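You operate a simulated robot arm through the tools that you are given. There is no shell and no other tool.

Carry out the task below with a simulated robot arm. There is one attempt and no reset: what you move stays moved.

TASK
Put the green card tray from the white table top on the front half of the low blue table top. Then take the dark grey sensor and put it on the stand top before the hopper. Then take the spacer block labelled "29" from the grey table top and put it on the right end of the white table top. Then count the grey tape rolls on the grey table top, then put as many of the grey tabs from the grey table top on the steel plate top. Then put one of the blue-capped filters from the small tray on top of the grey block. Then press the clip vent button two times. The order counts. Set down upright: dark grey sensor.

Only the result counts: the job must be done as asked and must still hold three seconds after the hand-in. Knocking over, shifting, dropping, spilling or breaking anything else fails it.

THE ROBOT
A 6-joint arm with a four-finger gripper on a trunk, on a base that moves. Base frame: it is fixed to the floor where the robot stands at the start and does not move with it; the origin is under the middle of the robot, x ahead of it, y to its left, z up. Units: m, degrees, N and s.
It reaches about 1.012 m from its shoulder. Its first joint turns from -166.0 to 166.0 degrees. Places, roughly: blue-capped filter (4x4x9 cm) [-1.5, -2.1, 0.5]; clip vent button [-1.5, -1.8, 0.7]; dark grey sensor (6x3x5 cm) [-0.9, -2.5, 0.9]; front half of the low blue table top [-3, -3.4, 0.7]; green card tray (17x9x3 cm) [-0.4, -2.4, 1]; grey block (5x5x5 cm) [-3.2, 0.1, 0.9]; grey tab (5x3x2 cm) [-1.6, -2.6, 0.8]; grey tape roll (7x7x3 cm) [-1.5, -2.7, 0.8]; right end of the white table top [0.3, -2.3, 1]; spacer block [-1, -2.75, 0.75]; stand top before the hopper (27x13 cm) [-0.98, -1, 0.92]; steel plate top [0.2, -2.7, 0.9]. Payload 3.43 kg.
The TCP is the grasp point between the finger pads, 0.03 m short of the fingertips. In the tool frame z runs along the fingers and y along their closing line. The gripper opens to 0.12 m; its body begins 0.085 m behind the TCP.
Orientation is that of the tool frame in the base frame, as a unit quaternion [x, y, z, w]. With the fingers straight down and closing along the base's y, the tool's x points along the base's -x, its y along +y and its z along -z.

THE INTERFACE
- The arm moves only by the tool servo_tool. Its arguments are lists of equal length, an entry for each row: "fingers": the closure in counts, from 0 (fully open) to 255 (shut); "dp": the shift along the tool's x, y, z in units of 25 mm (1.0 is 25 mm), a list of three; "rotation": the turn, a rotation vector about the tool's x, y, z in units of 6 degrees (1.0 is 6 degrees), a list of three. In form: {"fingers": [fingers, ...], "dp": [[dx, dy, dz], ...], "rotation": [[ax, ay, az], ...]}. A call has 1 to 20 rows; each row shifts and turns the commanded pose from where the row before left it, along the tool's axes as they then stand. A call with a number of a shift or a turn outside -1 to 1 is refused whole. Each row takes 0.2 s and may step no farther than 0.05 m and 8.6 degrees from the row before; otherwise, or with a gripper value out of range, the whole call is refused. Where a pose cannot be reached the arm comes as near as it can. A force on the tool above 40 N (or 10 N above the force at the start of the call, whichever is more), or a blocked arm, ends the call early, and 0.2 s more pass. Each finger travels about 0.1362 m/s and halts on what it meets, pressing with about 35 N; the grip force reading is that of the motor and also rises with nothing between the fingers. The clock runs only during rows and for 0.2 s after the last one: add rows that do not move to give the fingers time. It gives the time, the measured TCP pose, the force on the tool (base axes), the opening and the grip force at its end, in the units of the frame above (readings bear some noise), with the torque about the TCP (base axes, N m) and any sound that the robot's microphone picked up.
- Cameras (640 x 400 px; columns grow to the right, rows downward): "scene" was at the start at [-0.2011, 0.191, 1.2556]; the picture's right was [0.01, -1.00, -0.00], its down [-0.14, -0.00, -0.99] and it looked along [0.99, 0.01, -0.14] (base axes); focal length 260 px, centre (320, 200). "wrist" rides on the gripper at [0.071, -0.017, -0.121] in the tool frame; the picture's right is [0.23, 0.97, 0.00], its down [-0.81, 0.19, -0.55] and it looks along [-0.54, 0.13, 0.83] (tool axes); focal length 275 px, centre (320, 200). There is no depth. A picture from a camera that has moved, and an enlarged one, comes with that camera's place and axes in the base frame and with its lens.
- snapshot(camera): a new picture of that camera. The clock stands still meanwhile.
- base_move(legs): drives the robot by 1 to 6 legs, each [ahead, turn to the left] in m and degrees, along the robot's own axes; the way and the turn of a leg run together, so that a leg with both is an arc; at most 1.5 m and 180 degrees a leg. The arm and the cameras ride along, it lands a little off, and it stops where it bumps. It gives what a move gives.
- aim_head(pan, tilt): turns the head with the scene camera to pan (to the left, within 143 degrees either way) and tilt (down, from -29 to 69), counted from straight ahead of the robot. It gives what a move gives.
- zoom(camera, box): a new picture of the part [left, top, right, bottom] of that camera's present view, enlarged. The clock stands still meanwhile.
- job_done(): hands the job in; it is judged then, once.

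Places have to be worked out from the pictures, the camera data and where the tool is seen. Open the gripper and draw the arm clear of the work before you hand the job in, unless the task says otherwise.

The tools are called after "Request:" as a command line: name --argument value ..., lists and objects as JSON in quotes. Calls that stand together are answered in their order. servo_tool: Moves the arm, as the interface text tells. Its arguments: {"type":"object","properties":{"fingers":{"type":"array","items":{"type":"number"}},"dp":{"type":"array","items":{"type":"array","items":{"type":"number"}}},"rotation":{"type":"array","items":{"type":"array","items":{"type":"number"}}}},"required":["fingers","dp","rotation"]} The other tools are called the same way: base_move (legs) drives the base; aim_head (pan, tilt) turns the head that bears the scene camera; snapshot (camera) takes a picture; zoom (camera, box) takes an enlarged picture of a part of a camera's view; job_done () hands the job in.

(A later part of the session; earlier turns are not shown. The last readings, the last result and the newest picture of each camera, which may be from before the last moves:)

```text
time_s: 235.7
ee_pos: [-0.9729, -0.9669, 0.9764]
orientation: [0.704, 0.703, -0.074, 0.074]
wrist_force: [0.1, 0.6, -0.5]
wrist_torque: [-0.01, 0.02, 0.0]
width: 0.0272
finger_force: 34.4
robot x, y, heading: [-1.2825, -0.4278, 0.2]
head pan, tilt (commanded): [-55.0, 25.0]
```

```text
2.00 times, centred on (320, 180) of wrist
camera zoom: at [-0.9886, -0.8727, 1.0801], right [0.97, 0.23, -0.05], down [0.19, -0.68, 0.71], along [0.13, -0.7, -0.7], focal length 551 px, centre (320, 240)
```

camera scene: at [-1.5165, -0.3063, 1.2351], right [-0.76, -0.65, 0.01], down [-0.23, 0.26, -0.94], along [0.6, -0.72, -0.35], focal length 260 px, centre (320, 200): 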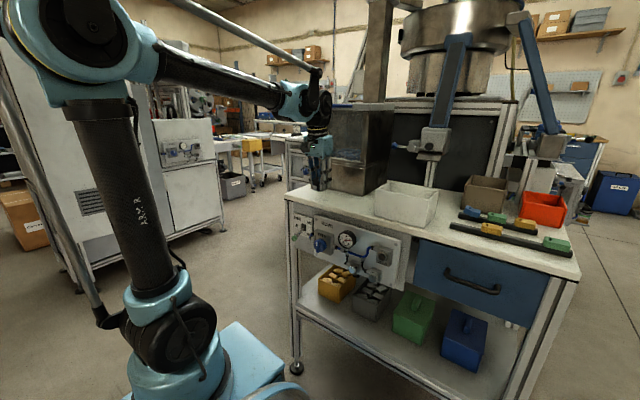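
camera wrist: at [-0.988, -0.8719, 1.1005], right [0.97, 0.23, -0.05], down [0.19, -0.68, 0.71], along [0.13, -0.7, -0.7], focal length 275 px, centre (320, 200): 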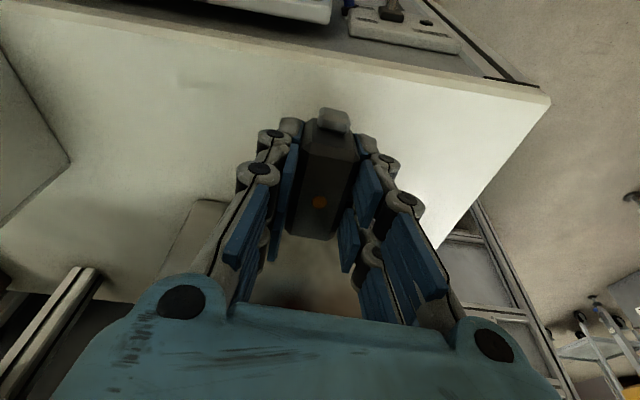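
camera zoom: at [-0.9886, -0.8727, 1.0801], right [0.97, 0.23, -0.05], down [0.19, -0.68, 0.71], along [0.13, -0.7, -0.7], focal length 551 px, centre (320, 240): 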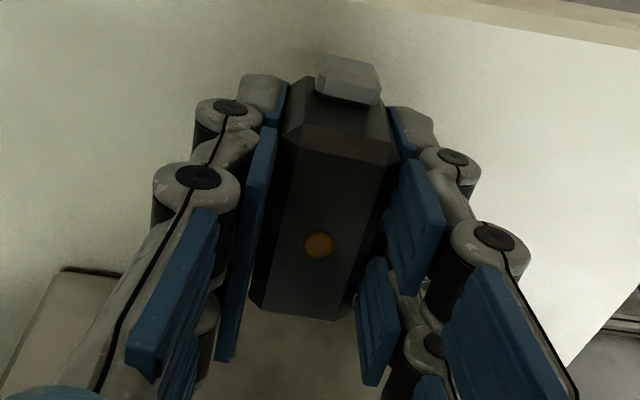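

The gap under the sensor is about 1 cm (its bottom is ~4 cm below the TCP). I continue with fine steps.

Request:
servo_tool --fingers '[220, 220, 220, 220]' --dp '[[0.02, 0, 0.1], [0.02, 0, 0.1], [0.02, 0, 0.1], [0, 0, 0]]' --rotation '[[0, 0, 0], [0, 0, 0], [0, 0, 0], [0, 0, 0]]'

Request:
zoom --camera "scene" --box '[260, 130, 360, 200]'

```text
time_s: 236.7
ee_pos: [-0.9714, -0.9681, 0.9672]
orientation: [0.703, 0.704, -0.074, 0.074]
wrist_force: [-0.8, -0.1, -0.5]
wrist_torque: [0.02, 0.02, -0.02]
width: 0.0271
finger_force: 34.5
robot x, y, heading: [-1.2818, -0.4233, 0.2]
head pan, tilt (commanded): [-55.0, 25.0]
```

```text
5.71 times, centred on (310, 165) of scene
camera zoom: at [-1.5237, -0.3105, 1.2271], right [-0.82, -0.58, 0.01], down [-0.26, 0.35, -0.9], along [0.52, -0.74, -0.43], focal length 1489 px, centre (377, 400)
```

zoom: 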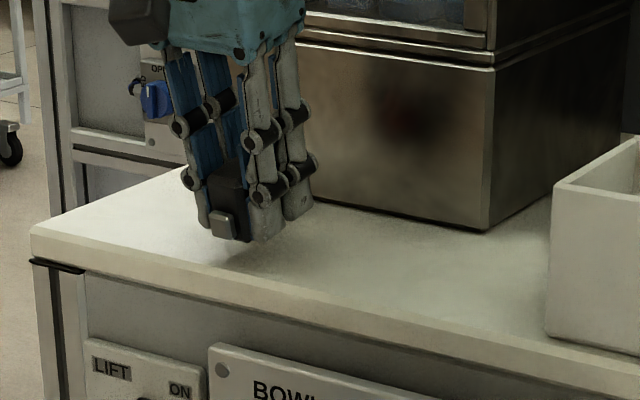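

Still a few millimetres of gap by the shadow. Continue.

Request:
servo_tool --fingers '[220, 220, 220, 220]' --dp '[[0.02, 0, 0.1], [0.02, 0, 0.1], [0.02, 0, 0.1], [0, 0, 0]]' --rotation '[[0, 0, 0], [0, 0, 0], [0, 0, 0], [0, 0, 0]]'

Request:
zoom --camera "scene" --box '[260, 130, 360, 200]'

```text
time_s: 237.7
ee_pos: [-0.972, -0.9663, 0.9604]
orientation: [0.703, 0.703, -0.074, 0.074]
wrist_force: [-0.1, -0.1, -0.6]
wrist_torque: [-0.03, 0.01, 0.0]
width: 0.0273
finger_force: 35.1
robot x, y, heading: [-1.2797, -0.4241, 0.3]
head pan, tilt (commanded): [-55.0, 25.0]
```

```text
5.71 times, centred on (310, 165) of scene
camera zoom: at [-1.5237, -0.3105, 1.2271], right [-0.82, -0.58, 0.01], down [-0.26, 0.35, -0.9], along [0.52, -0.74, -0.43], focal length 1489 px, centre (377, 400)
```

zoom: 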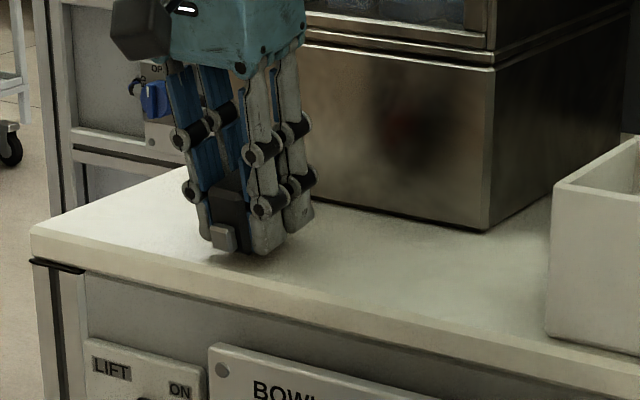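

Nearly touching; two more small steps with force checks.

Request:
servo_tool --fingers '[220, 220, 220]' --dp '[[0.02, 0, 0.1], [0.01, 0, 0.06], [0, 0, 0]]' --rotation '[[0, 0, 0], [0, 0, 0], [0, 0, 0]]'

Request:
servo_tool --fingers '[220, 220, 220]' --dp '[[0.01, 0, 0.06], [0.01, 0, 0.06], [0, 0, 0]]' --rotation '[[0, 0, 0], [0, 0, 0], [0, 0, 0]]'

Request:
zoom --camera "scene" --box '[260, 130, 360, 200]'

```text
time_s: 238.5
ee_pos: [-0.9724, -0.9674, 0.958]
orientation: [0.703, 0.703, -0.074, 0.073]
wrist_force: [1.7, 0.4, 15.9]
wrist_torque: [0.3, -0.12, -0.08]
width: 0.0273
finger_force: 34.6
robot x, y, heading: [-1.2847, -0.424, 0.2]
head pan, tilt (commanded): [-55.0, 25.0]
```

```text
time_s: 239.3
ee_pos: [-0.973, -0.9676, 0.9545]
orientation: [0.703, 0.703, -0.074, 0.075]
wrist_force: [0.5, -1.8, 26.6]
wrist_torque: [0.42, -0.02, -0.03]
width: 0.0273
finger_force: 35.5
robot x, y, heading: [-1.2806, -0.4223, 0.2]
head pan, tilt (commanded): [-55.0, 25.0]
```

```text
5.71 times, centred on (310, 165) of scene
camera zoom: at [-1.524, -0.31, 1.227], right [-0.82, -0.58, 0.01], down [-0.26, 0.34, -0.9], along [0.52, -0.74, -0.43], focal length 1489 px, centre (377, 400)
```

zoom: 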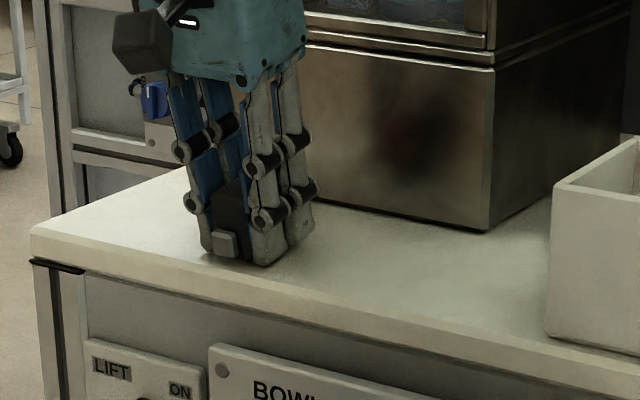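

Contact at z≈0.958; the force stays at ~27 N as the sensor pivots flat in the pads. I push a little more gently.

Request:
servo_tool --fingers '[220, 220, 220]' --dp '[[0.01, 0, 0.05], [0.01, 0, 0.05], [0, 0, 0]]' --rotation '[[0, 0, 0], [0, 0, 0], [0, 0, 0]]'

Request:
zoom --camera "wrist" --box '[240, 80, 400, 280]'

```text
time_s: 239.8
ee_pos: [-0.9837, -0.9672, 0.9583]
orientation: [0.704, 0.703, -0.07, 0.079]
wrist_force: [0.7, 0.2, -0.6]
wrist_torque: [-0.02, 0.11, 0.0]
width: 0.0272
finger_force: 35.2
robot x, y, heading: [-1.2827, -0.4235, 0.2]
head pan, tilt (commanded): [-55.0, 25.0]
stopped in row 2: the force on the tool passed its limit at 45 N (the readings are from after the stop); the commanded pose is now the measured one
```

```text
2.00 times, centred on (320, 180) of wrist
camera zoom: at [-1.0015, -0.8729, 1.0606], right [0.97, 0.22, -0.04], down [0.18, -0.68, 0.71], along [0.14, -0.7, -0.7], focal length 551 px, centre (320, 240)
```

zoom: 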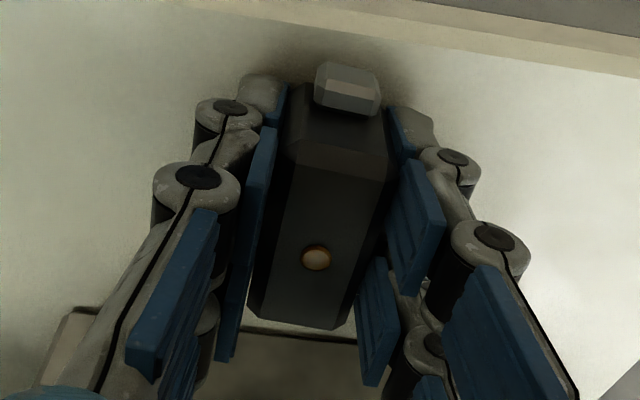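

The stop sprang the hand up ~4 mm and sideways 1 cm; the sensor has rotated flatter in the pads. I level the small roll and lower again by about 3 mm.

Request:
servo_tool --fingers '[220, 220, 220, 220]' --dp '[[0, 0, 0], [0.01, 0, 0.06], [0.01, 0, 0.06], [0, 0, 0]]' --rotation '[[0.117, 0, 0], [0, 0, 0], [0, 0, 0], [0, 0, 0]]'

Request:
zoom --camera "scene" --box '[260, 130, 360, 200]'

```text
time_s: 240.8
ee_pos: [-0.984, -0.9671, 0.9544]
orientation: [0.704, 0.702, -0.075, 0.074]
wrist_force: [0.4, 0.0, -0.5]
wrist_torque: [-0.01, 0.01, -0.01]
width: 0.0272
finger_force: 35.1
robot x, y, heading: [-1.2821, -0.4268, 0.1]
head pan, tilt (commanded): [-55.0, 25.0]
```

```text
5.71 times, centred on (310, 165) of scene
camera zoom: at [-1.5237, -0.3105, 1.2271], right [-0.82, -0.58, 0.01], down [-0.26, 0.35, -0.9], along [0.52, -0.74, -0.43], focal length 1489 px, centre (377, 400)
```

zoom: 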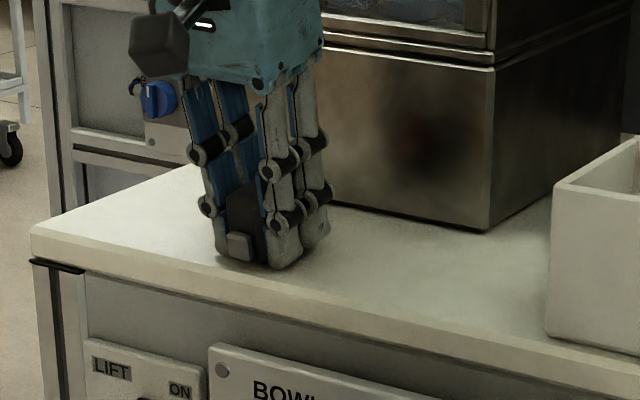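

No contact yet at 0.954. A few more 1.5 mm steps.

Request:
servo_tool --fingers '[220, 220, 220]' --dp '[[0.01, 0, 0.06], [0.01, 0, 0.04], [0, 0, 0]]' --rotation '[[0, 0, 0], [0, 0, 0], [0, 0, 0]]'

Request:
zoom --camera "wrist" --box '[240, 80, 400, 280]'

```text
time_s: 241.6
ee_pos: [-0.9957, -0.9693, 0.9575]
orientation: [0.704, 0.702, -0.07, 0.078]
wrist_force: [1.2, 0.4, -0.6]
wrist_torque: [0.0, 0.09, -0.04]
width: 0.0273
finger_force: 35.5
robot x, y, heading: [-1.2802, -0.423, 0.3]
head pan, tilt (commanded): [-55.0, 25.0]
stopped in row 3: the force on the tool passed its limit at 42 N (the readings are from after the stop); the commanded pose is now the measured one
```

```text
2.00 times, centred on (320, 180) of wrist
camera zoom: at [-1.0124, -0.8733, 1.0603], right [0.97, 0.22, -0.04], down [0.18, -0.68, 0.71], along [0.13, -0.7, -0.7], focal length 551 px, centre (320, 240)
```

zoom: 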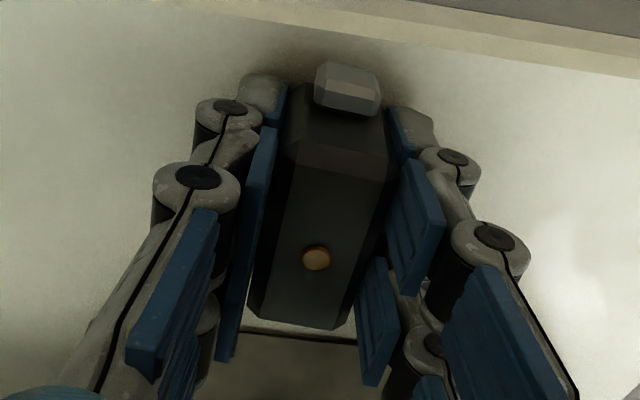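

The pads slid up ~5 mm on the sensor; tips and sensor bottom are almost level. I reduce the lean to 8° and lower again in single tiny steps.

Request:
servo_tool --fingers '[220, 220, 220, 220]' --dp '[[0, 0, 0], [0, 0, 0], [0.01, 0, 0.05], [0, 0, 0]]' --rotation '[[0.117, 0.33, 0], [0, 0.33, 0], [0, 0, 0], [0, 0, 0]]'

Request:
aim_head --pan -35 --tilt 10

Request:
zoom --camera "scene" --box '[370, 90, 466, 230]'

```text
time_s: 242.6
ee_pos: [-0.9955, -0.9689, 0.9542]
orientation: [0.707, 0.703, -0.05, 0.05]
wrist_force: [-0.4, -0.4, -0.8]
wrist_torque: [0.02, -0.02, -0.01]
width: 0.0272
finger_force: 34.5
robot x, y, heading: [-1.2815, -0.4215, 0.1]
head pan, tilt (commanded): [-55.0, 25.0]
```

```text
time_s: 243.4
ee_pos: [-0.9955, -0.9671, 0.955]
orientation: [0.707, 0.703, -0.05, 0.049]
wrist_force: [-0.4, -0.3, -0.7]
wrist_torque: [-0.01, 0.01, 0.02]
width: 0.0273
finger_force: 34.6
robot x, y, heading: [-1.2804, -0.4205, 0.2]
head pan, tilt (commanded): [-35.0, 10.0]
```

```text
2.86 times, centred on (418, 160) of scene
camera zoom: at [-1.5001, -0.2883, 1.2511], right [-0.57, -0.82, 0.01], down [-0.16, 0.1, -0.98], along [0.81, -0.56, -0.18], focal length 744 px, centre (40, 314)
```

zoom: 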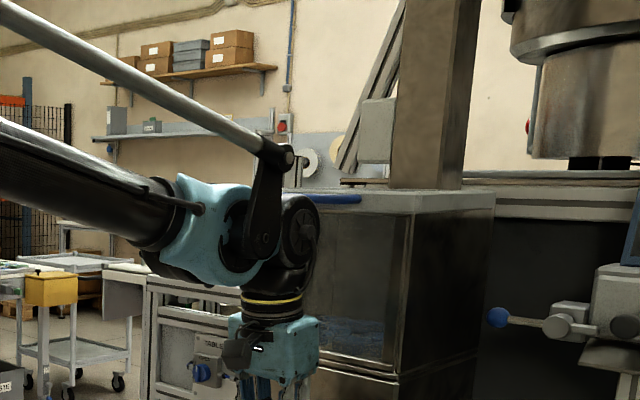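

Still free; one more step down of ~1.5 mm at a time.

Request:
servo_tool --fingers '[220, 220]' --dp '[[0.01, 0, 0.05], [0, 0, 0]]' --rotation '[[0, 0, 0], [0, 0, 0]]'

Request:
aim_head --pan -55 --tilt 25

Request:
zoom --camera "scene" --box '[260, 130, 360, 200]'

```text
time_s: 244.0
ee_pos: [-0.9951, -0.9683, 0.9551]
orientation: [0.708, 0.703, -0.049, 0.049]
wrist_force: [-0.2, 0.4, -0.4]
wrist_torque: [-0.01, 0.02, 0.01]
width: 0.0271
finger_force: 34.9
robot x, y, heading: [-1.283, -0.4223, 0.3]
head pan, tilt (commanded): [-35.0, 10.0]
```

```text
time_s: 244.8
ee_pos: [-0.9954, -0.9667, 0.9541]
orientation: [0.707, 0.703, -0.051, 0.05]
wrist_force: [0.3, -0.1, 0.1]
wrist_torque: [0.0, 0.02, -0.02]
width: 0.0271
finger_force: 34.7
robot x, y, heading: [-1.2835, -0.4257, 0.3]
head pan, tilt (commanded): [-55.0, 25.0]
```

```text
5.71 times, centred on (310, 165) of scene
camera zoom: at [-1.5236, -0.3104, 1.2271], right [-0.82, -0.58, 0.01], down [-0.26, 0.34, -0.9], along [0.52, -0.74, -0.43], focal length 1489 px, centre (377, 400)
```

zoom: 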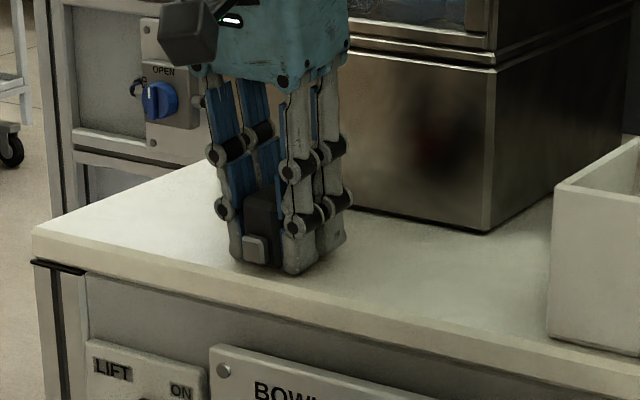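

No contact yet. Continue lowering.

Request:
servo_tool --fingers '[220, 220]' --dp '[[0.01, 0, 0.06], [0, 0, 0]]' --rotation '[[0, 0, 0], [0, 0, 0]]'

Request:
servo_tool --fingers '[220, 220]' --dp '[[0.01, 0, 0.04], [0, 0, 0]]' --rotation '[[0, 0, 0], [0, 0, 0]]'

```text
time_s: 245.4
ee_pos: [-0.9948, -0.9676, 0.9539]
orientation: [0.708, 0.703, -0.05, 0.05]
wrist_force: [-0.4, 0.2, 4.8]
wrist_torque: [0.13, 0.05, 0.01]
width: 0.0273
finger_force: 34.7
robot x, y, heading: [-1.2831, -0.4246, 0.3]
head pan, tilt (commanded): [-55.0, 25.0]
```

```text
time_s: 246.1
ee_pos: [-0.9955, -0.9682, 0.9522]
orientation: [0.707, 0.704, -0.051, 0.05]
wrist_force: [-2.8, 1.9, 18.5]
wrist_torque: [0.47, 0.07, 0.03]
width: 0.027
finger_force: 35.1
robot x, y, heading: [-1.2803, -0.4254, 0.0]
head pan, tilt (commanded): [-55.0, 25.0]
```

Contact at 18 N. I open the fingers gently, only as far as needed.

Request:
servo_tool --fingers '[200, 194, 188, 182, 174, 164, 150, 130, 120, 120]' --dp '[[0, 0, 0], [0, 0, 0], [0, 0, 0], [0, 0, 0], [0, 0, 0], [0, 0, 0], [0, 0, 0], [0, 0, 0], [0, 0, 0], [0, 0, 0]]' --rotation '[[0, 0, 0], [0, 0, 0], [0, 0, 0], [0, 0, 0], [0, 0, 0], [0, 0, 0], [0, 0, 0], [0, 0, 0], [0, 0, 0], [0, 0, 0]]'

Request:
zoom --camera "scene" --box '[260, 130, 360, 200]'

Request:
snapshot --camera "wrist"

```text
time_s: 248.2
ee_pos: [-0.9958, -0.9678, 0.9518]
orientation: [0.708, 0.703, -0.05, 0.05]
wrist_force: [-0.4, -0.4, -0.3]
wrist_torque: [-0.01, 0.0, -0.02]
width: 0.0636
finger_force: 0.0
robot x, y, heading: [-1.2809, -0.4203, 0.0]
head pan, tilt (commanded): [-55.0, 25.0]
```

```text
5.71 times, centred on (310, 165) of scene
camera zoom: at [-1.5237, -0.3105, 1.2271], right [-0.82, -0.58, 0.01], down [-0.26, 0.35, -0.9], along [0.52, -0.74, -0.43], focal length 1489 px, centre (377, 400)
```

zoom: 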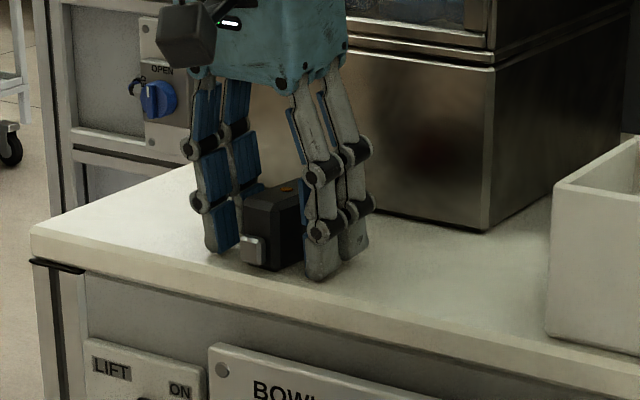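

```text
taken
camera wrist: at [-1.0108, -0.8809, 1.0621], right [0.97, 0.22, -0.03], down [0.19, -0.73, 0.66], along [0.12, -0.65, -0.75], focal length 275 px, centre (320, 200)
```

wrist: 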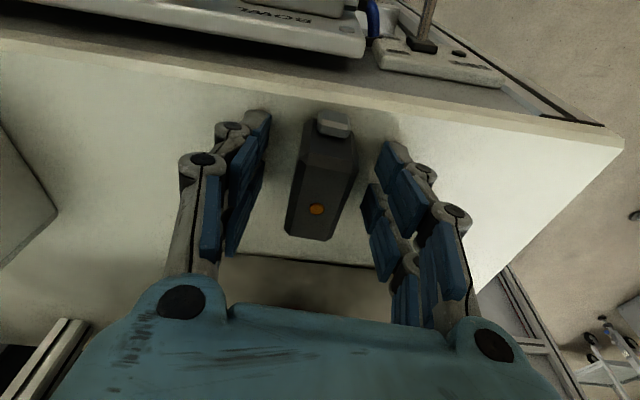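

The sensor stands upright at about (-0.996, -0.968). I withdraw along the tool axis (up and away from the hopper).

Request:
servo_tool --fingers '[120, 120, 120, 120, 120, 120, 120, 120, 120, 120, 120]' --dp '[[0, 0, -0.3], [0, 0, -0.6], [0, 0, -1], [0, 0, -1], [0, 0, -1], [0, 0, -1], [0, 0, -1], [0, 0, -1], [0, 0, -1], [0, 0, -1], [0, 0, 0]]' --rotation '[[0, 0, 0], [0, 0, 0], [0, 0, 0], [0, 0, 0], [0, 0, 0], [0, 0, 0], [0, 0, 0], [0, 0, 0], [0, 0, 0], [0, 0, 0], [0, 0, 0]]'

Request:
zoom --camera "scene" --box '[260, 130, 360, 200]'

Request:
snapshot --camera "wrist"

```text
time_s: 250.7
ee_pos: [-0.9952, -0.9355, 1.1737]
orientation: [0.708, 0.703, -0.05, 0.049]
wrist_force: [-0.8, 0.5, -1.2]
wrist_torque: [-0.01, -0.02, 0.03]
width: 0.0634
finger_force: 0.0
robot x, y, heading: [-1.2813, -0.4218, 0.1]
head pan, tilt (commanded): [-55.0, 25.0]
```

```text
5.71 times, centred on (310, 165) of scene
camera zoom: at [-1.5237, -0.3105, 1.2271], right [-0.82, -0.58, 0.01], down [-0.26, 0.35, -0.9], along [0.52, -0.74, -0.43], focal length 1489 px, centre (377, 400)
```

zoom: 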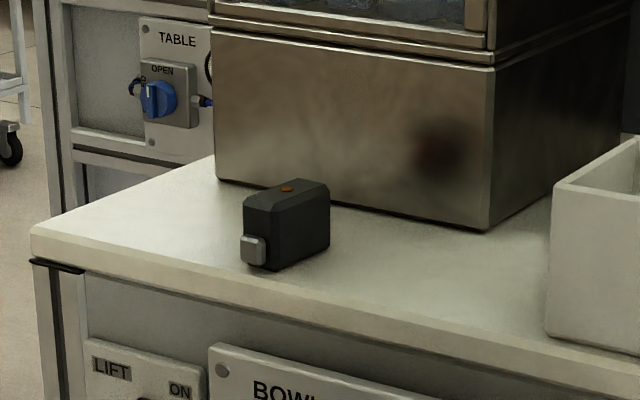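

```text
taken
camera wrist: at [-1.0114, -0.8495, 1.2831], right [0.97, 0.22, -0.03], down [0.19, -0.73, 0.66], along [0.12, -0.65, -0.75], focal length 275 px, centre (320, 200)
```

wrist: 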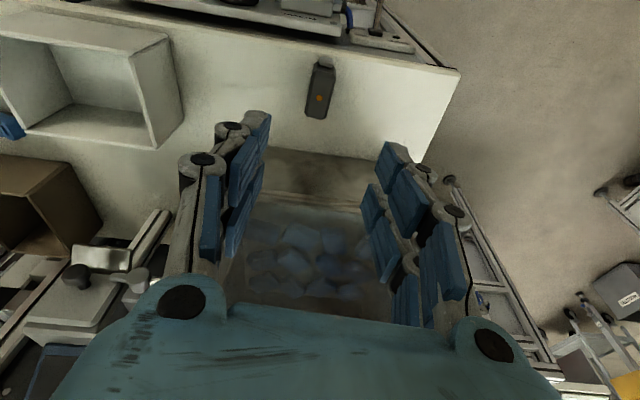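

The sensor is correctly placed and upright. I level and tuck the arm, then drive back round to the grey table.

Request:
servo_tool --fingers '[80, 40, 0, 0, 0, 0, 0, 0, 0, 0, 0, 0, 0, 0, 0, 0, 0, 0, 0, 0]' --dp '[[0.3, 0, -0.5], [0.3, 0, -0.5], [1, 0.3, 0], [1, 0.5, 0], [1, 0.5, 0], [1, 0.5, 0], [1, 0.5, 0], [1, 0.6, 0], [1, 0.6, 0], [1, 0.6, 0], [1, 0.6, 0], [1, 0.6, 0], [1, 0.6, 0], [1, 0.6, 0], [1, 0.6, 0], [1, 0.6, 0], [1, 0.6, 0], [1, 0.6, 0], [0, 0, 0], [0, 0, 0]]' --rotation '[[0, 0.667, 0], [0, 0.667, 0], [0, 0, 0], [0, 0, 0], [0, 0, 0], [0, 0, 0], [0, 0, 0], [0, 0, 0], [0, 0, 0], [0, 0, 0], [0, 0, 0], [0, 0, 0], [0, 0, 0], [0, 0, 0], [0, 0, 0], [0, 0, 0], [0, 0, 0], [0, 0, 0], [0, 0, 0], [0, 0, 0]]'

Request:
base_move --legs '[[-1.03, 0], [0, -90], [1.5, 0], [1.35, 0], [0.628, 90], [0.62, 0]]'

```text
time_s: 254.8
ee_pos: [-0.7712, -0.5193, 1.1956]
orientation: [0.709, 0.705, 0.0, 0.0]
wrist_force: [1.1, 0.5, -0.2]
wrist_torque: [-0.04, 0.0, 0.0]
width: 0.1197
finger_force: 0.0
robot x, y, heading: [-1.2839, -0.4244, 0.0]
head pan, tilt (commanded): [-55.0, 25.0]
```

```text
time_s: 285.6
ee_pos: [-0.7331, -3.7741, 1.1952]
orientation: [0.71, 0.705, 0.0, 0.001]
wrist_force: [-0.2, 0.3, -0.7]
wrist_torque: [0.01, 0.05, 0.04]
width: 0.12
finger_force: 0.1
robot x, y, heading: [-1.2436, -3.6753, 0.3]
head pan, tilt (commanded): [-55.0, 25.0]
cut short: leg 5
```

Now I turn to face the grey table and look at the blocks' labels.

Request:
base_move --legs '[[0, 89.7], [0.25, 0]]'

Request:
aim_head --pan 0 --tilt 30

Request:
snapshot --camera "scene"

Request:
snapshot --camera "wrist"

```text
time_s: 291.8
ee_pos: [-1.149, -2.9283, 1.2017]
orientation: [0.004, 1.0, 0.006, 0.002]
wrist_force: [0.2, -0.6, 0.5]
wrist_torque: [0.04, 0.09, 0.01]
width: 0.1201
finger_force: 0.1
robot x, y, heading: [-1.2424, -3.4274, 90.1]
head pan, tilt (commanded): [-55.0, 25.0]
```

```text
time_s: 293.1
ee_pos: [-1.15, -2.9424, 1.2075]
orientation: [0.004, 1.0, 0.012, 0.002]
wrist_force: [0.4, -1.1, 0.4]
wrist_torque: [0.0, -0.01, 0.03]
width: 0.12
finger_force: 0.1
robot x, y, heading: [-1.2424, -3.4243, 90.0]
head pan, tilt (commanded): [0.0, 30.0]
```

```text
taken
camera scene: at [-1.4341, -3.6275, 1.2186], right [1.0, 0.0, 0.0], down [0.0, -0.51, -0.86], along [0.0, 0.86, -0.51], focal length 260 px, centre (320, 200)
```

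scene: 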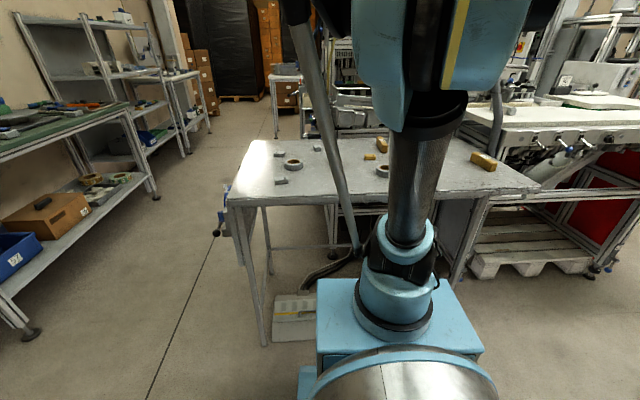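

```text
taken
camera wrist: at [-1.2209, -2.9621, 1.3276], right [-0.22, 0.97, 0.02], down [0.81, 0.17, 0.56], along [0.54, 0.14, -0.83], focal length 275 px, centre (320, 200)
```

wrist: 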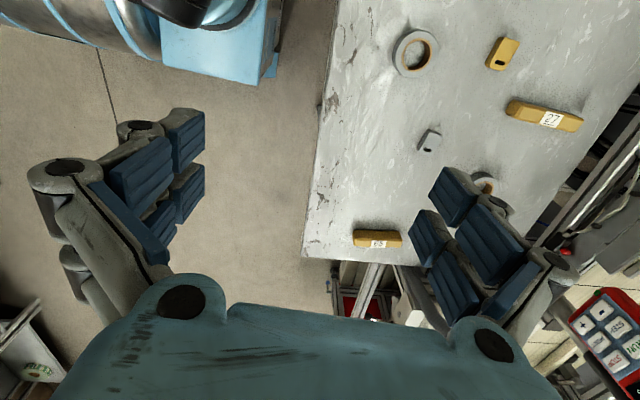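

Labels "27" and "65" are seen; the third block lies further west. I move the hand west to read it.

Request:
servo_tool --fingers '[0, 0, 0, 0, 0, 0, 0, 0, 0, 0, 0, 0, 0, 0]' --dp '[[0, 0, 0], [1, 0.3, 0], [1, 0.3, 0], [1, 0.3, 0], [1, 0.3, 0], [1, 0.3, 0], [1, 0.3, 0], [1, 0.3, 0], [1, 0.3, 0], [1, 0.3, 0], [1, 0.3, 0], [1, 0.3, 0], [1, 0.3, 0], [0, 0, 0]]' --rotation '[[0.22, 0, 0], [0, 0, 0], [0, 0, 0], [0, 0, 0], [0, 0, 0], [0, 0, 0], [0, 0, 0], [0, 0, 0], [0, 0, 0], [0, 0, 0], [0, 0, 0], [0, 0, 0], [0, 0, 0], [0, 0, 0]]'

Request:
snapshot --camera "wrist"

```text
time_s: 296.1
ee_pos: [-1.447, -2.8505, 1.204]
orientation: [0.004, 1.0, 0.0, 0.001]
wrist_force: [1.0, -0.9, -0.3]
wrist_torque: [-0.02, -0.02, -0.01]
width: 0.1197
finger_force: 0.1
robot x, y, heading: [-1.2422, -3.4272, 90.1]
head pan, tilt (commanded): [0.0, 30.0]
```

```text
taken
camera wrist: at [-1.5184, -2.8677, 1.3256], right [-0.22, 0.97, 0.0], down [0.81, 0.19, 0.55], along [0.54, 0.12, -0.83], focal length 275 px, centre (320, 200)
```

wrist: 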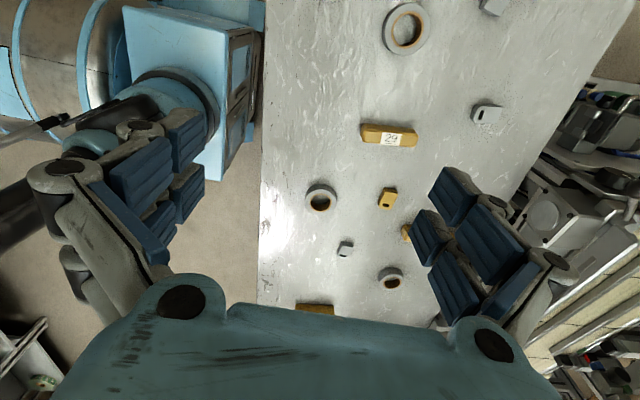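

I zoom on the label and on the rolls to confirm.

Request:
zoom --camera "wrist" --box '[340, 100, 440, 165]'

Request:
zoom --camera "wrist" --box '[260, 0, 540, 310]'

```text
6.15 times, centred on (390, 132) of wrist
camera zoom: at [-1.5184, -2.8677, 1.3256], right [-0.22, 0.97, 0.0], down [0.81, 0.19, 0.55], along [0.54, 0.12, -0.83], focal length 1694 px, centre (-111, 615)
```

zoom: 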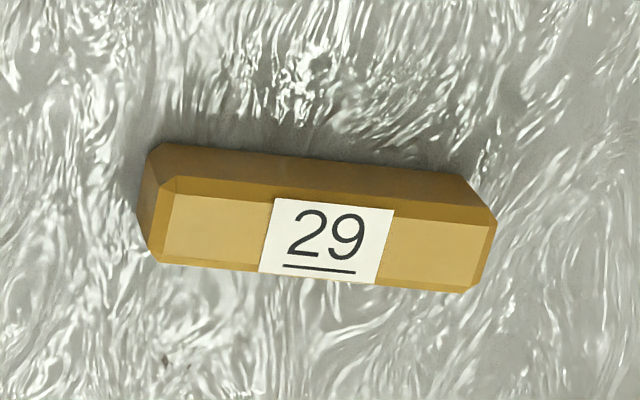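

```text
1.29 times, centred on (400, 155) of wrist
camera zoom: at [-1.5184, -2.8677, 1.3256], right [-0.22, 0.97, 0.0], down [0.81, 0.19, 0.55], along [0.54, 0.12, -0.83], focal length 355 px, centre (217, 258)
```

zoom: 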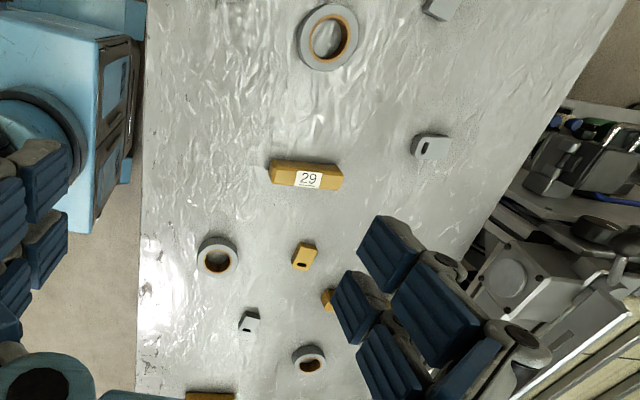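

Label "29" confirmed; block centre ≈(-1.367, -2.704), axis ≈97.5°, top z≈0.853 on the table at ≈0.825. Exactly three grey rolls are on the table. I rotate the hand so the fingers close across the block and move above it.

Request:
servo_tool --fingers '[0, 0, 0, 0, 0, 0, 0, 0, 0, 0, 0, 0, 0, 0, 0, 0, 0, 0]' --dp '[[0, 0, 0], [0, 0, 0], [0, 0, 0], [0, 0, 0], [0, 0, 0], [0, 0, 0], [0, 0, 0], [0, 0, 0], [0, 0, 0], [0, 0, 0], [0, 0, 0], [0, 0, 0], [0, 0, 0], [0, 0, 0], [0, 0, 0], [0, 0, 0], [0, 0, 0], [0, 0, 0]]' --rotation '[[0, 0, -0.96], [0, 0, -0.96], [0, 0, -0.96], [0, 0, -0.96], [0, 0, -0.96], [0, 0, -0.96], [0, 0, -0.96], [0, 0, -0.96], [0, 0, -0.96], [0, 0, -0.96], [0, 0, -0.96], [0, 0, -0.96], [0, 0, -0.96], [0, 0, -0.96], [0, 0, -0.96], [0, 0, -0.96], [0, 0, -0.96], [0, 0, 0]]'

Request:
servo_tool --fingers '[30, 60, 85, 85, 85, 85, 85, 85, 85, 85, 85, 85, 85]' --dp '[[-0.9, -0.655, 0], [-0.9, -0.655, 0], [-0.9, -0.655, 0], [-0.9, -0.655, 0], [-0.9, -0.655, 0], [-0.9, -0.655, 0], [0, 0, 1], [0, 0, 1], [0, 0, 1], [0, 0, 1], [0, 0, 1], [0, 0, 1], [0, 0, 0]]' --rotation '[[0, 0, 0], [0, 0, 0], [0, 0, 0], [0, 0, 0], [0, 0, 0], [0, 0, 0], [0, 0, 0], [0, 0, 0], [0, 0, 0], [0, 0, 0], [0, 0, 0], [0, 0, 0], [0, 0, 0]]'

Request:
snapshot --camera "wrist"

```text
time_s: 299.9
ee_pos: [-1.447, -2.851, 1.2068]
orientation: [0.753, -0.659, 0.0, -0.001]
wrist_force: [-0.3, 0.1, 0.0]
wrist_torque: [0.02, -0.04, -0.01]
width: 0.1199
finger_force: 0.1
robot x, y, heading: [-1.2425, -3.4261, 90.3]
head pan, tilt (commanded): [0.0, 30.0]
```

```text
time_s: 302.7
ee_pos: [-1.368, -2.7037, 1.0571]
orientation: [0.752, -0.659, 0.002, -0.002]
wrist_force: [0.6, 0.1, -0.4]
wrist_torque: [-0.01, -0.01, 0.01]
width: 0.08
finger_force: 0.1
robot x, y, heading: [-1.2429, -3.4252, 90.2]
head pan, tilt (commanded): [0.0, 30.0]
```

```text
taken
camera wrist: at [-1.3426, -2.7726, 1.178], right [-0.93, -0.36, 0.0], down [-0.3, 0.78, 0.55], along [-0.19, 0.52, -0.83], focal length 275 px, centre (320, 200)
```

wrist: 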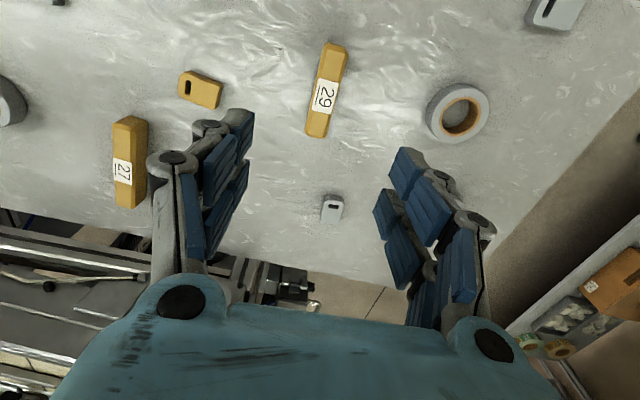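

The block is right under the fingers (offset ~4 mm). I correct that and descend to z≈0.872.

Request:
servo_tool --fingers '[85, 85, 85, 85, 85, 85, 85, 85, 85, 85, 85]' --dp '[[0.1, 0.13, 0], [0, 0, 1], [0, 0, 1], [0, 0, 1], [0, 0, 1], [0, 0, 1], [0, 0, 1], [0, 0, 0.8], [0, 0, 0.4], [0, 0, 0.2], [0, 0, 0]]' --rotation '[[0, 0, 0], [0, 0, 0], [0, 0, 0], [0, 0, 0], [0, 0, 0], [0, 0, 0], [0, 0, 0], [0, 0, 0], [0, 0, 0], [0, 0, 0], [0, 0, 0]]'

Request:
snapshot --camera "wrist"

```text
time_s: 305.1
ee_pos: [-1.3706, -2.7059, 0.8718]
orientation: [0.752, -0.659, 0.001, -0.001]
wrist_force: [-0.6, -1.0, 1.0]
wrist_torque: [0.01, -0.02, 0.02]
width: 0.0803
finger_force: 0.2
robot x, y, heading: [-1.2462, -3.4237, 90.1]
head pan, tilt (commanded): [0.0, 30.0]
```

```text
taken
camera wrist: at [-1.3434, -2.7755, 0.9931], right [-0.93, -0.36, 0.0], down [-0.3, 0.78, 0.55], along [-0.19, 0.52, -0.83], focal length 275 px, centre (320, 200)
```

wrist: 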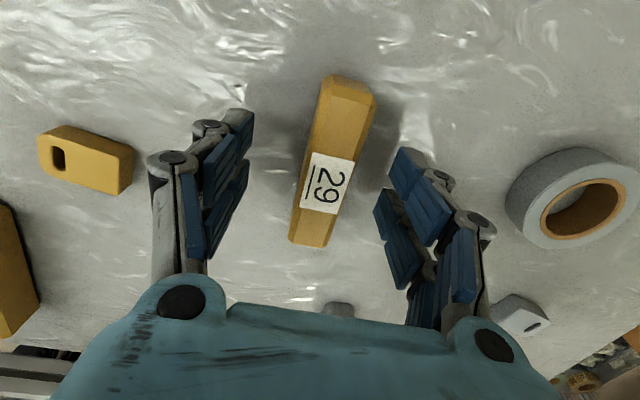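

Block well between the pads. I centre by 5 mm, lower to z≈0.864 and close.

Request:
servo_tool --fingers '[85, 85, 85, 110, 140, 170, 200, 230, 230]' --dp '[[0, 0.2, 0], [0, 0, 0.15], [0, 0, 0.15], [0, 0, 0], [0, 0, 0], [0, 0, 0], [0, 0, 0], [0, 0, 0], [0, 0, 0]]' --rotation '[[0, 0, 0], [0, 0, 0], [0, 0, 0], [0, 0, 0], [0, 0, 0], [0, 0, 0], [0, 0, 0], [0, 0, 0], [0, 0, 0]]'

Request:
snapshot --camera "wrist"

```text
time_s: 307.1
ee_pos: [-1.3746, -2.7069, 0.8633]
orientation: [0.752, -0.659, 0.001, -0.001]
wrist_force: [0.1, 0.3, 1.5]
wrist_torque: [0.01, -0.01, 0.0]
width: 0.0253
finger_force: 34.7
robot x, y, heading: [-1.2443, -3.4237, 90.3]
head pan, tilt (commanded): [0.0, 30.0]
```

```text
taken
camera wrist: at [-1.349, -2.7763, 0.985], right [-0.93, -0.36, 0.0], down [-0.3, 0.78, 0.55], along [-0.19, 0.52, -0.83], focal length 275 px, centre (320, 200)
```

wrist: 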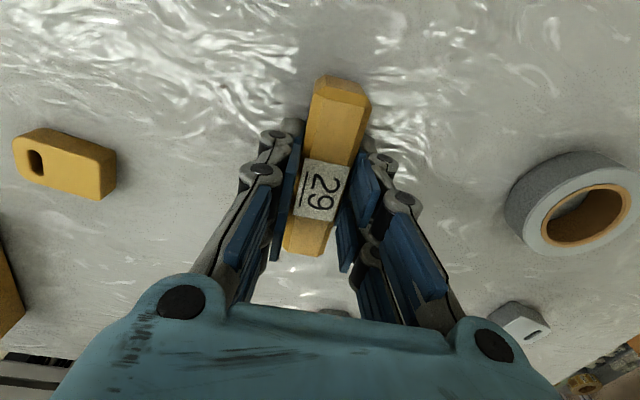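

Gripped at 0.025 m. I lift it, check, and retract for driving to the east side of the white table.

Request:
servo_tool --fingers '[230, 230, 230, 230, 230, 230, 230, 230, 230, 230, 230, 230, 230, 230, 230, 230, 230, 230, 230, 230]' --dp '[[0, 0, -0.4], [0, 0, -0.8], [0, 0, -1], [0, 0, -1], [0, 0, -1], [0, 0, -1], [0, 0, -1], [0, 0, -1], [0, 0, -1], [0, 0, -1], [0, 0, -1], [0, 0, -1], [0.95, -0.38, -0.3], [0.95, -0.38, -0.3], [0.95, -0.38, -0.3], [0.95, -0.38, 0], [0.95, -0.38, 0], [0.95, -0.38, 0], [0.95, -0.38, 0], [0.95, -0.38, 0]]' --rotation '[[0, 0, 0], [0, 0, 0], [0, 0, 0], [0, 0, 0], [0, 0, 0], [0, 0, 0], [0, 0, 0], [0, 0, 0], [0, 0, 0], [0, 0, 0], [0, 0, 0], [0, 0, 0], [0, 0, 0], [0, 0, 0], [0, 0, 0], [0, 0, 0], [0, 0, 0], [0, 0, 0], [0, 0, 0], [0, 0, 0]]'

Request:
snapshot --camera "wrist"

Request:
aim_head --pan 0 --tilt 25

Request:
snapshot --camera "scene"

```text
time_s: 311.3
ee_pos: [-1.2736, -2.8877, 1.167]
orientation: [0.752, -0.659, 0.001, -0.001]
wrist_force: [0.9, 0.2, -0.7]
wrist_torque: [0.0, -0.02, -0.01]
width: 0.0256
finger_force: 35.2
robot x, y, heading: [-1.2447, -3.4237, 90.3]
head pan, tilt (commanded): [0.0, 30.0]
```

```text
taken
camera wrist: at [-1.2483, -2.9561, 1.2872], right [-0.93, -0.36, 0.0], down [-0.3, 0.78, 0.55], along [-0.19, 0.52, -0.83], focal length 275 px, centre (320, 200)
```

wrist: 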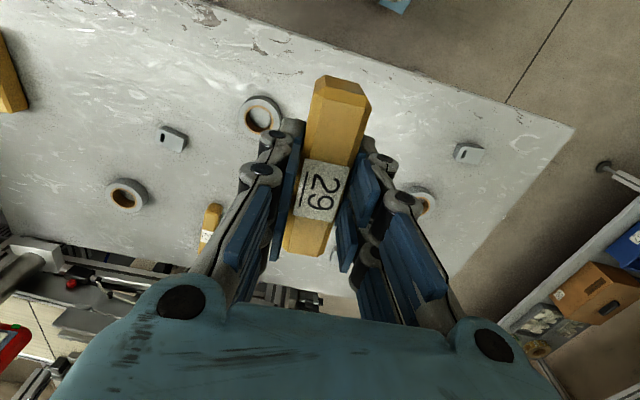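

```text
time_s: 311.9
ee_pos: [-1.2748, -2.8871, 1.1665]
orientation: [0.753, -0.658, 0.001, -0.002]
wrist_force: [-0.1, -0.5, -0.8]
wrist_torque: [0.01, 0.02, 0.0]
width: 0.025
finger_force: 35.1
robot x, y, heading: [-1.242, -3.431, 90.2]
head pan, tilt (commanded): [0.0, 25.0]
```

```text
taken
camera scene: at [-1.4342, -3.6257, 1.2265], right [1.0, 0.0, 0.0], down [0.0, -0.43, -0.9], along [0.0, 0.9, -0.43], focal length 260 px, centre (320, 200)
```

scene: 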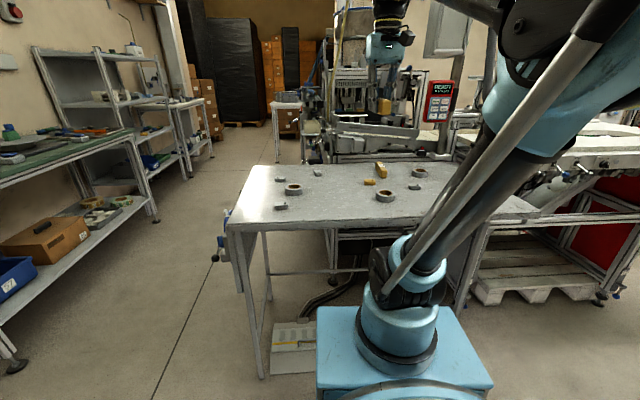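

Held firmly. Now I drive east along the aisle to the space east of the white table.

Request:
base_move --legs '[[-0.25, 0], [0, -90.2], [1.5, 0], [1.0, 0]]'

Request:
aim_head --pan 90 --tilt 20

Request:
snapshot --camera "scene"

Request:
aim_head --pan 40 --tilt 25

Request:
snapshot --camera "scene"

Request:
snapshot --camera "wrist"

```text
time_s: 329.9
ee_pos: [1.7698, -3.5991, 1.1652]
orientation: [-0.075, 0.997, -0.002, 0.001]
wrist_force: [-0.7, 0.0, -0.4]
wrist_torque: [-0.02, 0.01, -0.02]
width: 0.0252
finger_force: 35.0
robot x, y, heading: [1.2316, -3.6395, 1.2]
head pan, tilt (commanded): [0.0, 25.0]
```

```text
time_s: 331.6
ee_pos: [1.7545, -3.5991, 1.1726]
orientation: [-0.076, 0.997, -0.001, 0.006]
wrist_force: [0.3, 0.2, -1.1]
wrist_torque: [0.01, 0.01, 0.01]
width: 0.0255
finger_force: 35.5
robot x, y, heading: [1.232, -3.6416, 1.0]
head pan, tilt (commanded): [90.0, 20.0]
```

```text
taken
camera scene: at [0.9335, -3.361, 1.2359], right [1.0, 0.02, -0.01], down [-0.01, -0.34, -0.94], along [-0.02, 0.94, -0.34], focal length 260 px, centre (320, 200)
```

scene: 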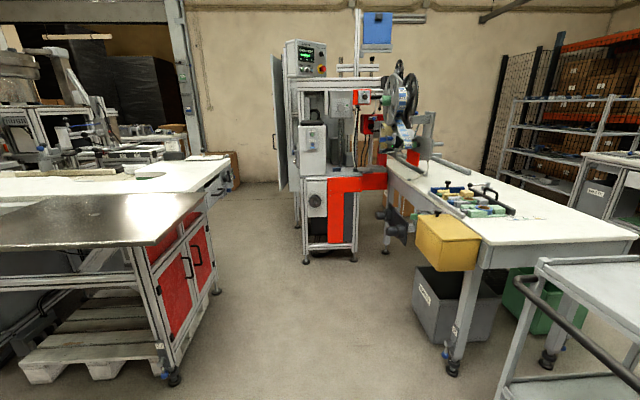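

```text
time_s: 332.8
ee_pos: [1.7553, -3.5993, 1.1714]
orientation: [-0.075, 0.997, -0.001, 0.007]
wrist_force: [-0.8, -0.4, -2.1]
wrist_torque: [0.02, 0.02, -0.01]
width: 0.0254
finger_force: 34.9
robot x, y, heading: [1.2344, -3.639, 1.3]
head pan, tilt (commanded): [40.0, 25.0]
```

```text
taken
camera scene: at [1.0046, -3.3934, 1.2269], right [0.66, -0.75, -0.01], down [-0.33, -0.28, -0.9], along [0.68, 0.6, -0.43], focal length 260 px, centre (320, 200)
```

scene: 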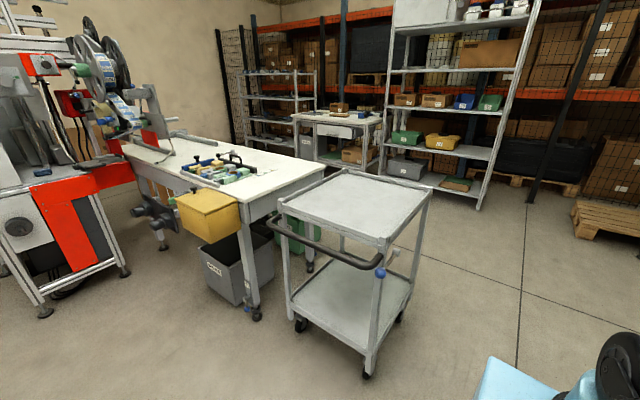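

```text
taken
camera wrist: at [1.6859, -3.6264, 1.2925], right [-0.37, 0.93, -0.01], down [0.77, 0.31, 0.56], along [0.52, 0.2, -0.83], focal length 275 px, centre (320, 200)
```

wrist: 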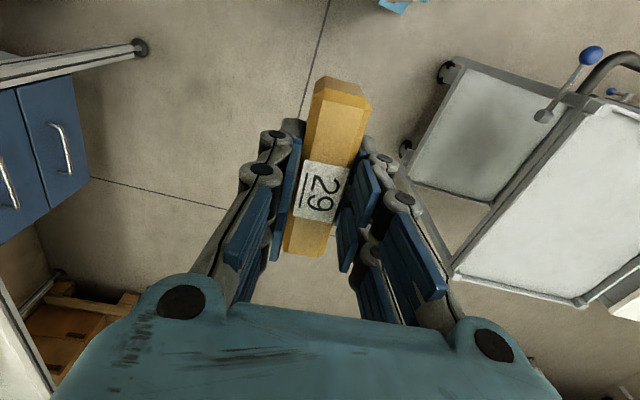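

I zoom on the white table's right end and the steel plate from here.

Request:
aim_head --pan 110 --tilt 20

Request:
snapshot --camera "scene"

Request:
zoom --camera "scene" --box '[130, 130, 370, 280]'

```text
time_s: 334.2
ee_pos: [1.7563, -3.5992, 1.1715]
orientation: [-0.075, 0.997, -0.002, 0.006]
wrist_force: [-0.3, -0.6, -0.7]
wrist_torque: [0.01, 0.0, -0.01]
width: 0.0254
finger_force: 34.8
robot x, y, heading: [1.2321, -3.6361, 0.8]
head pan, tilt (commanded): [110.0, 20.0]
```

```text
taken
camera scene: at [0.9018, -3.3672, 1.2363], right [0.93, 0.36, -0.01], down [0.11, -0.32, -0.94], along [-0.34, 0.88, -0.34], focal length 260 px, centre (320, 200)
```

scene: 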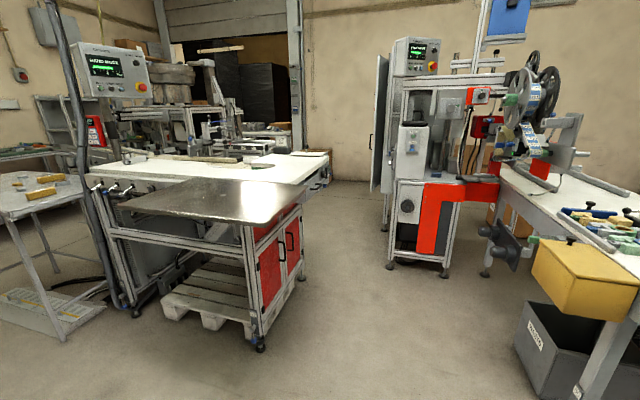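

```text
2.67 times, centred on (250, 205) of scene
camera zoom: at [0.9018, -3.3672, 1.2363], right [0.93, 0.36, -0.01], down [0.11, -0.32, -0.94], along [-0.34, 0.88, -0.34], focal length 695 px, centre (507, 187)
```

zoom: 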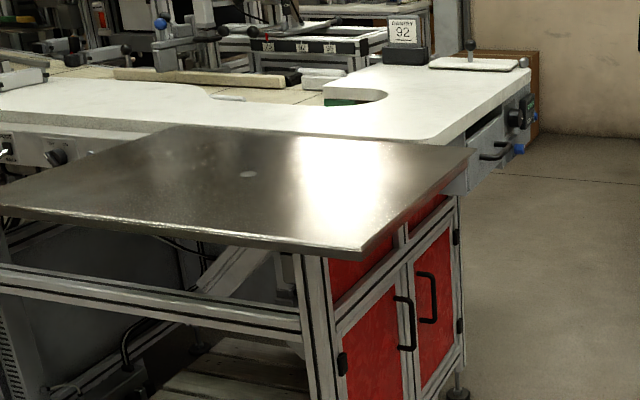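

The right end of the white top is free: about x 0.21–0.41, y -2.45…-2.0, around (0.30, -2.33). I turn and drive in diagonally to about (0.86, -3.1) heading 125°, keeping clear of the cart.

Request:
base_move --legs '[[0, 124], [0.65, 0]]'

Request:
aim_head --pan 0 --tilt 25

Request:
snapshot --camera "scene"

Request:
snapshot --camera "wrist"

```text
time_s: 343.7
ee_pos: [0.5228, -2.7091, 1.1713]
orientation: [0.918, -0.396, -0.005, -0.004]
wrist_force: [0.4, -0.7, -1.0]
wrist_torque: [0.0, -0.01, -0.01]
width: 0.025
finger_force: 34.9
robot x, y, heading: [0.8554, -3.114, 126.2]
head pan, tilt (commanded): [110.0, 20.0]
```

```text
time_s: 345.6
ee_pos: [0.5312, -2.7219, 1.1783]
orientation: [0.918, -0.396, -0.01, -0.007]
wrist_force: [0.1, 0.3, -0.5]
wrist_torque: [0.0, -0.01, 0.01]
width: 0.0254
finger_force: 35.2
robot x, y, heading: [0.8505, -3.1166, 126.1]
head pan, tilt (commanded): [0.0, 25.0]
```

```text
taken
camera scene: at [0.8169, -3.3913, 1.2266], right [0.81, 0.59, 0.0], down [0.26, -0.35, -0.9], along [-0.53, 0.73, -0.43], focal length 260 px, centre (320, 200)
```

scene: 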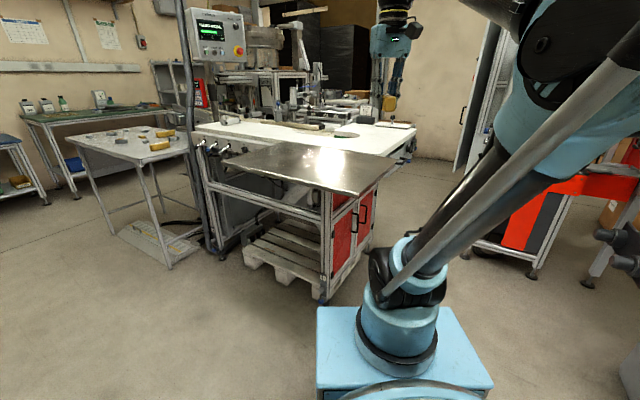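

```text
taken
camera wrist: at [0.5947, -2.7644, 1.2977], right [-0.55, -0.84, -0.01], down [-0.69, 0.45, 0.57], along [-0.47, 0.32, -0.82], focal length 275 px, centre (320, 200)
```

wrist: 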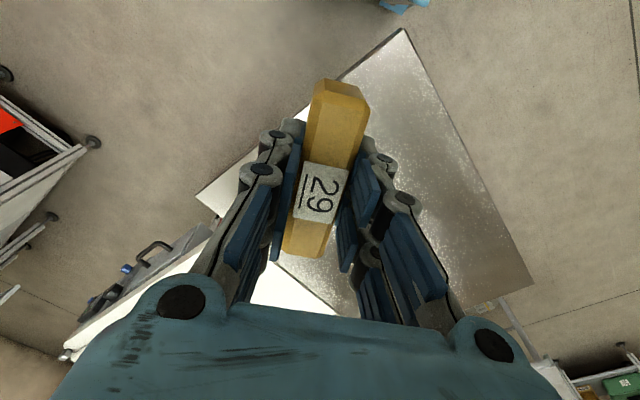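

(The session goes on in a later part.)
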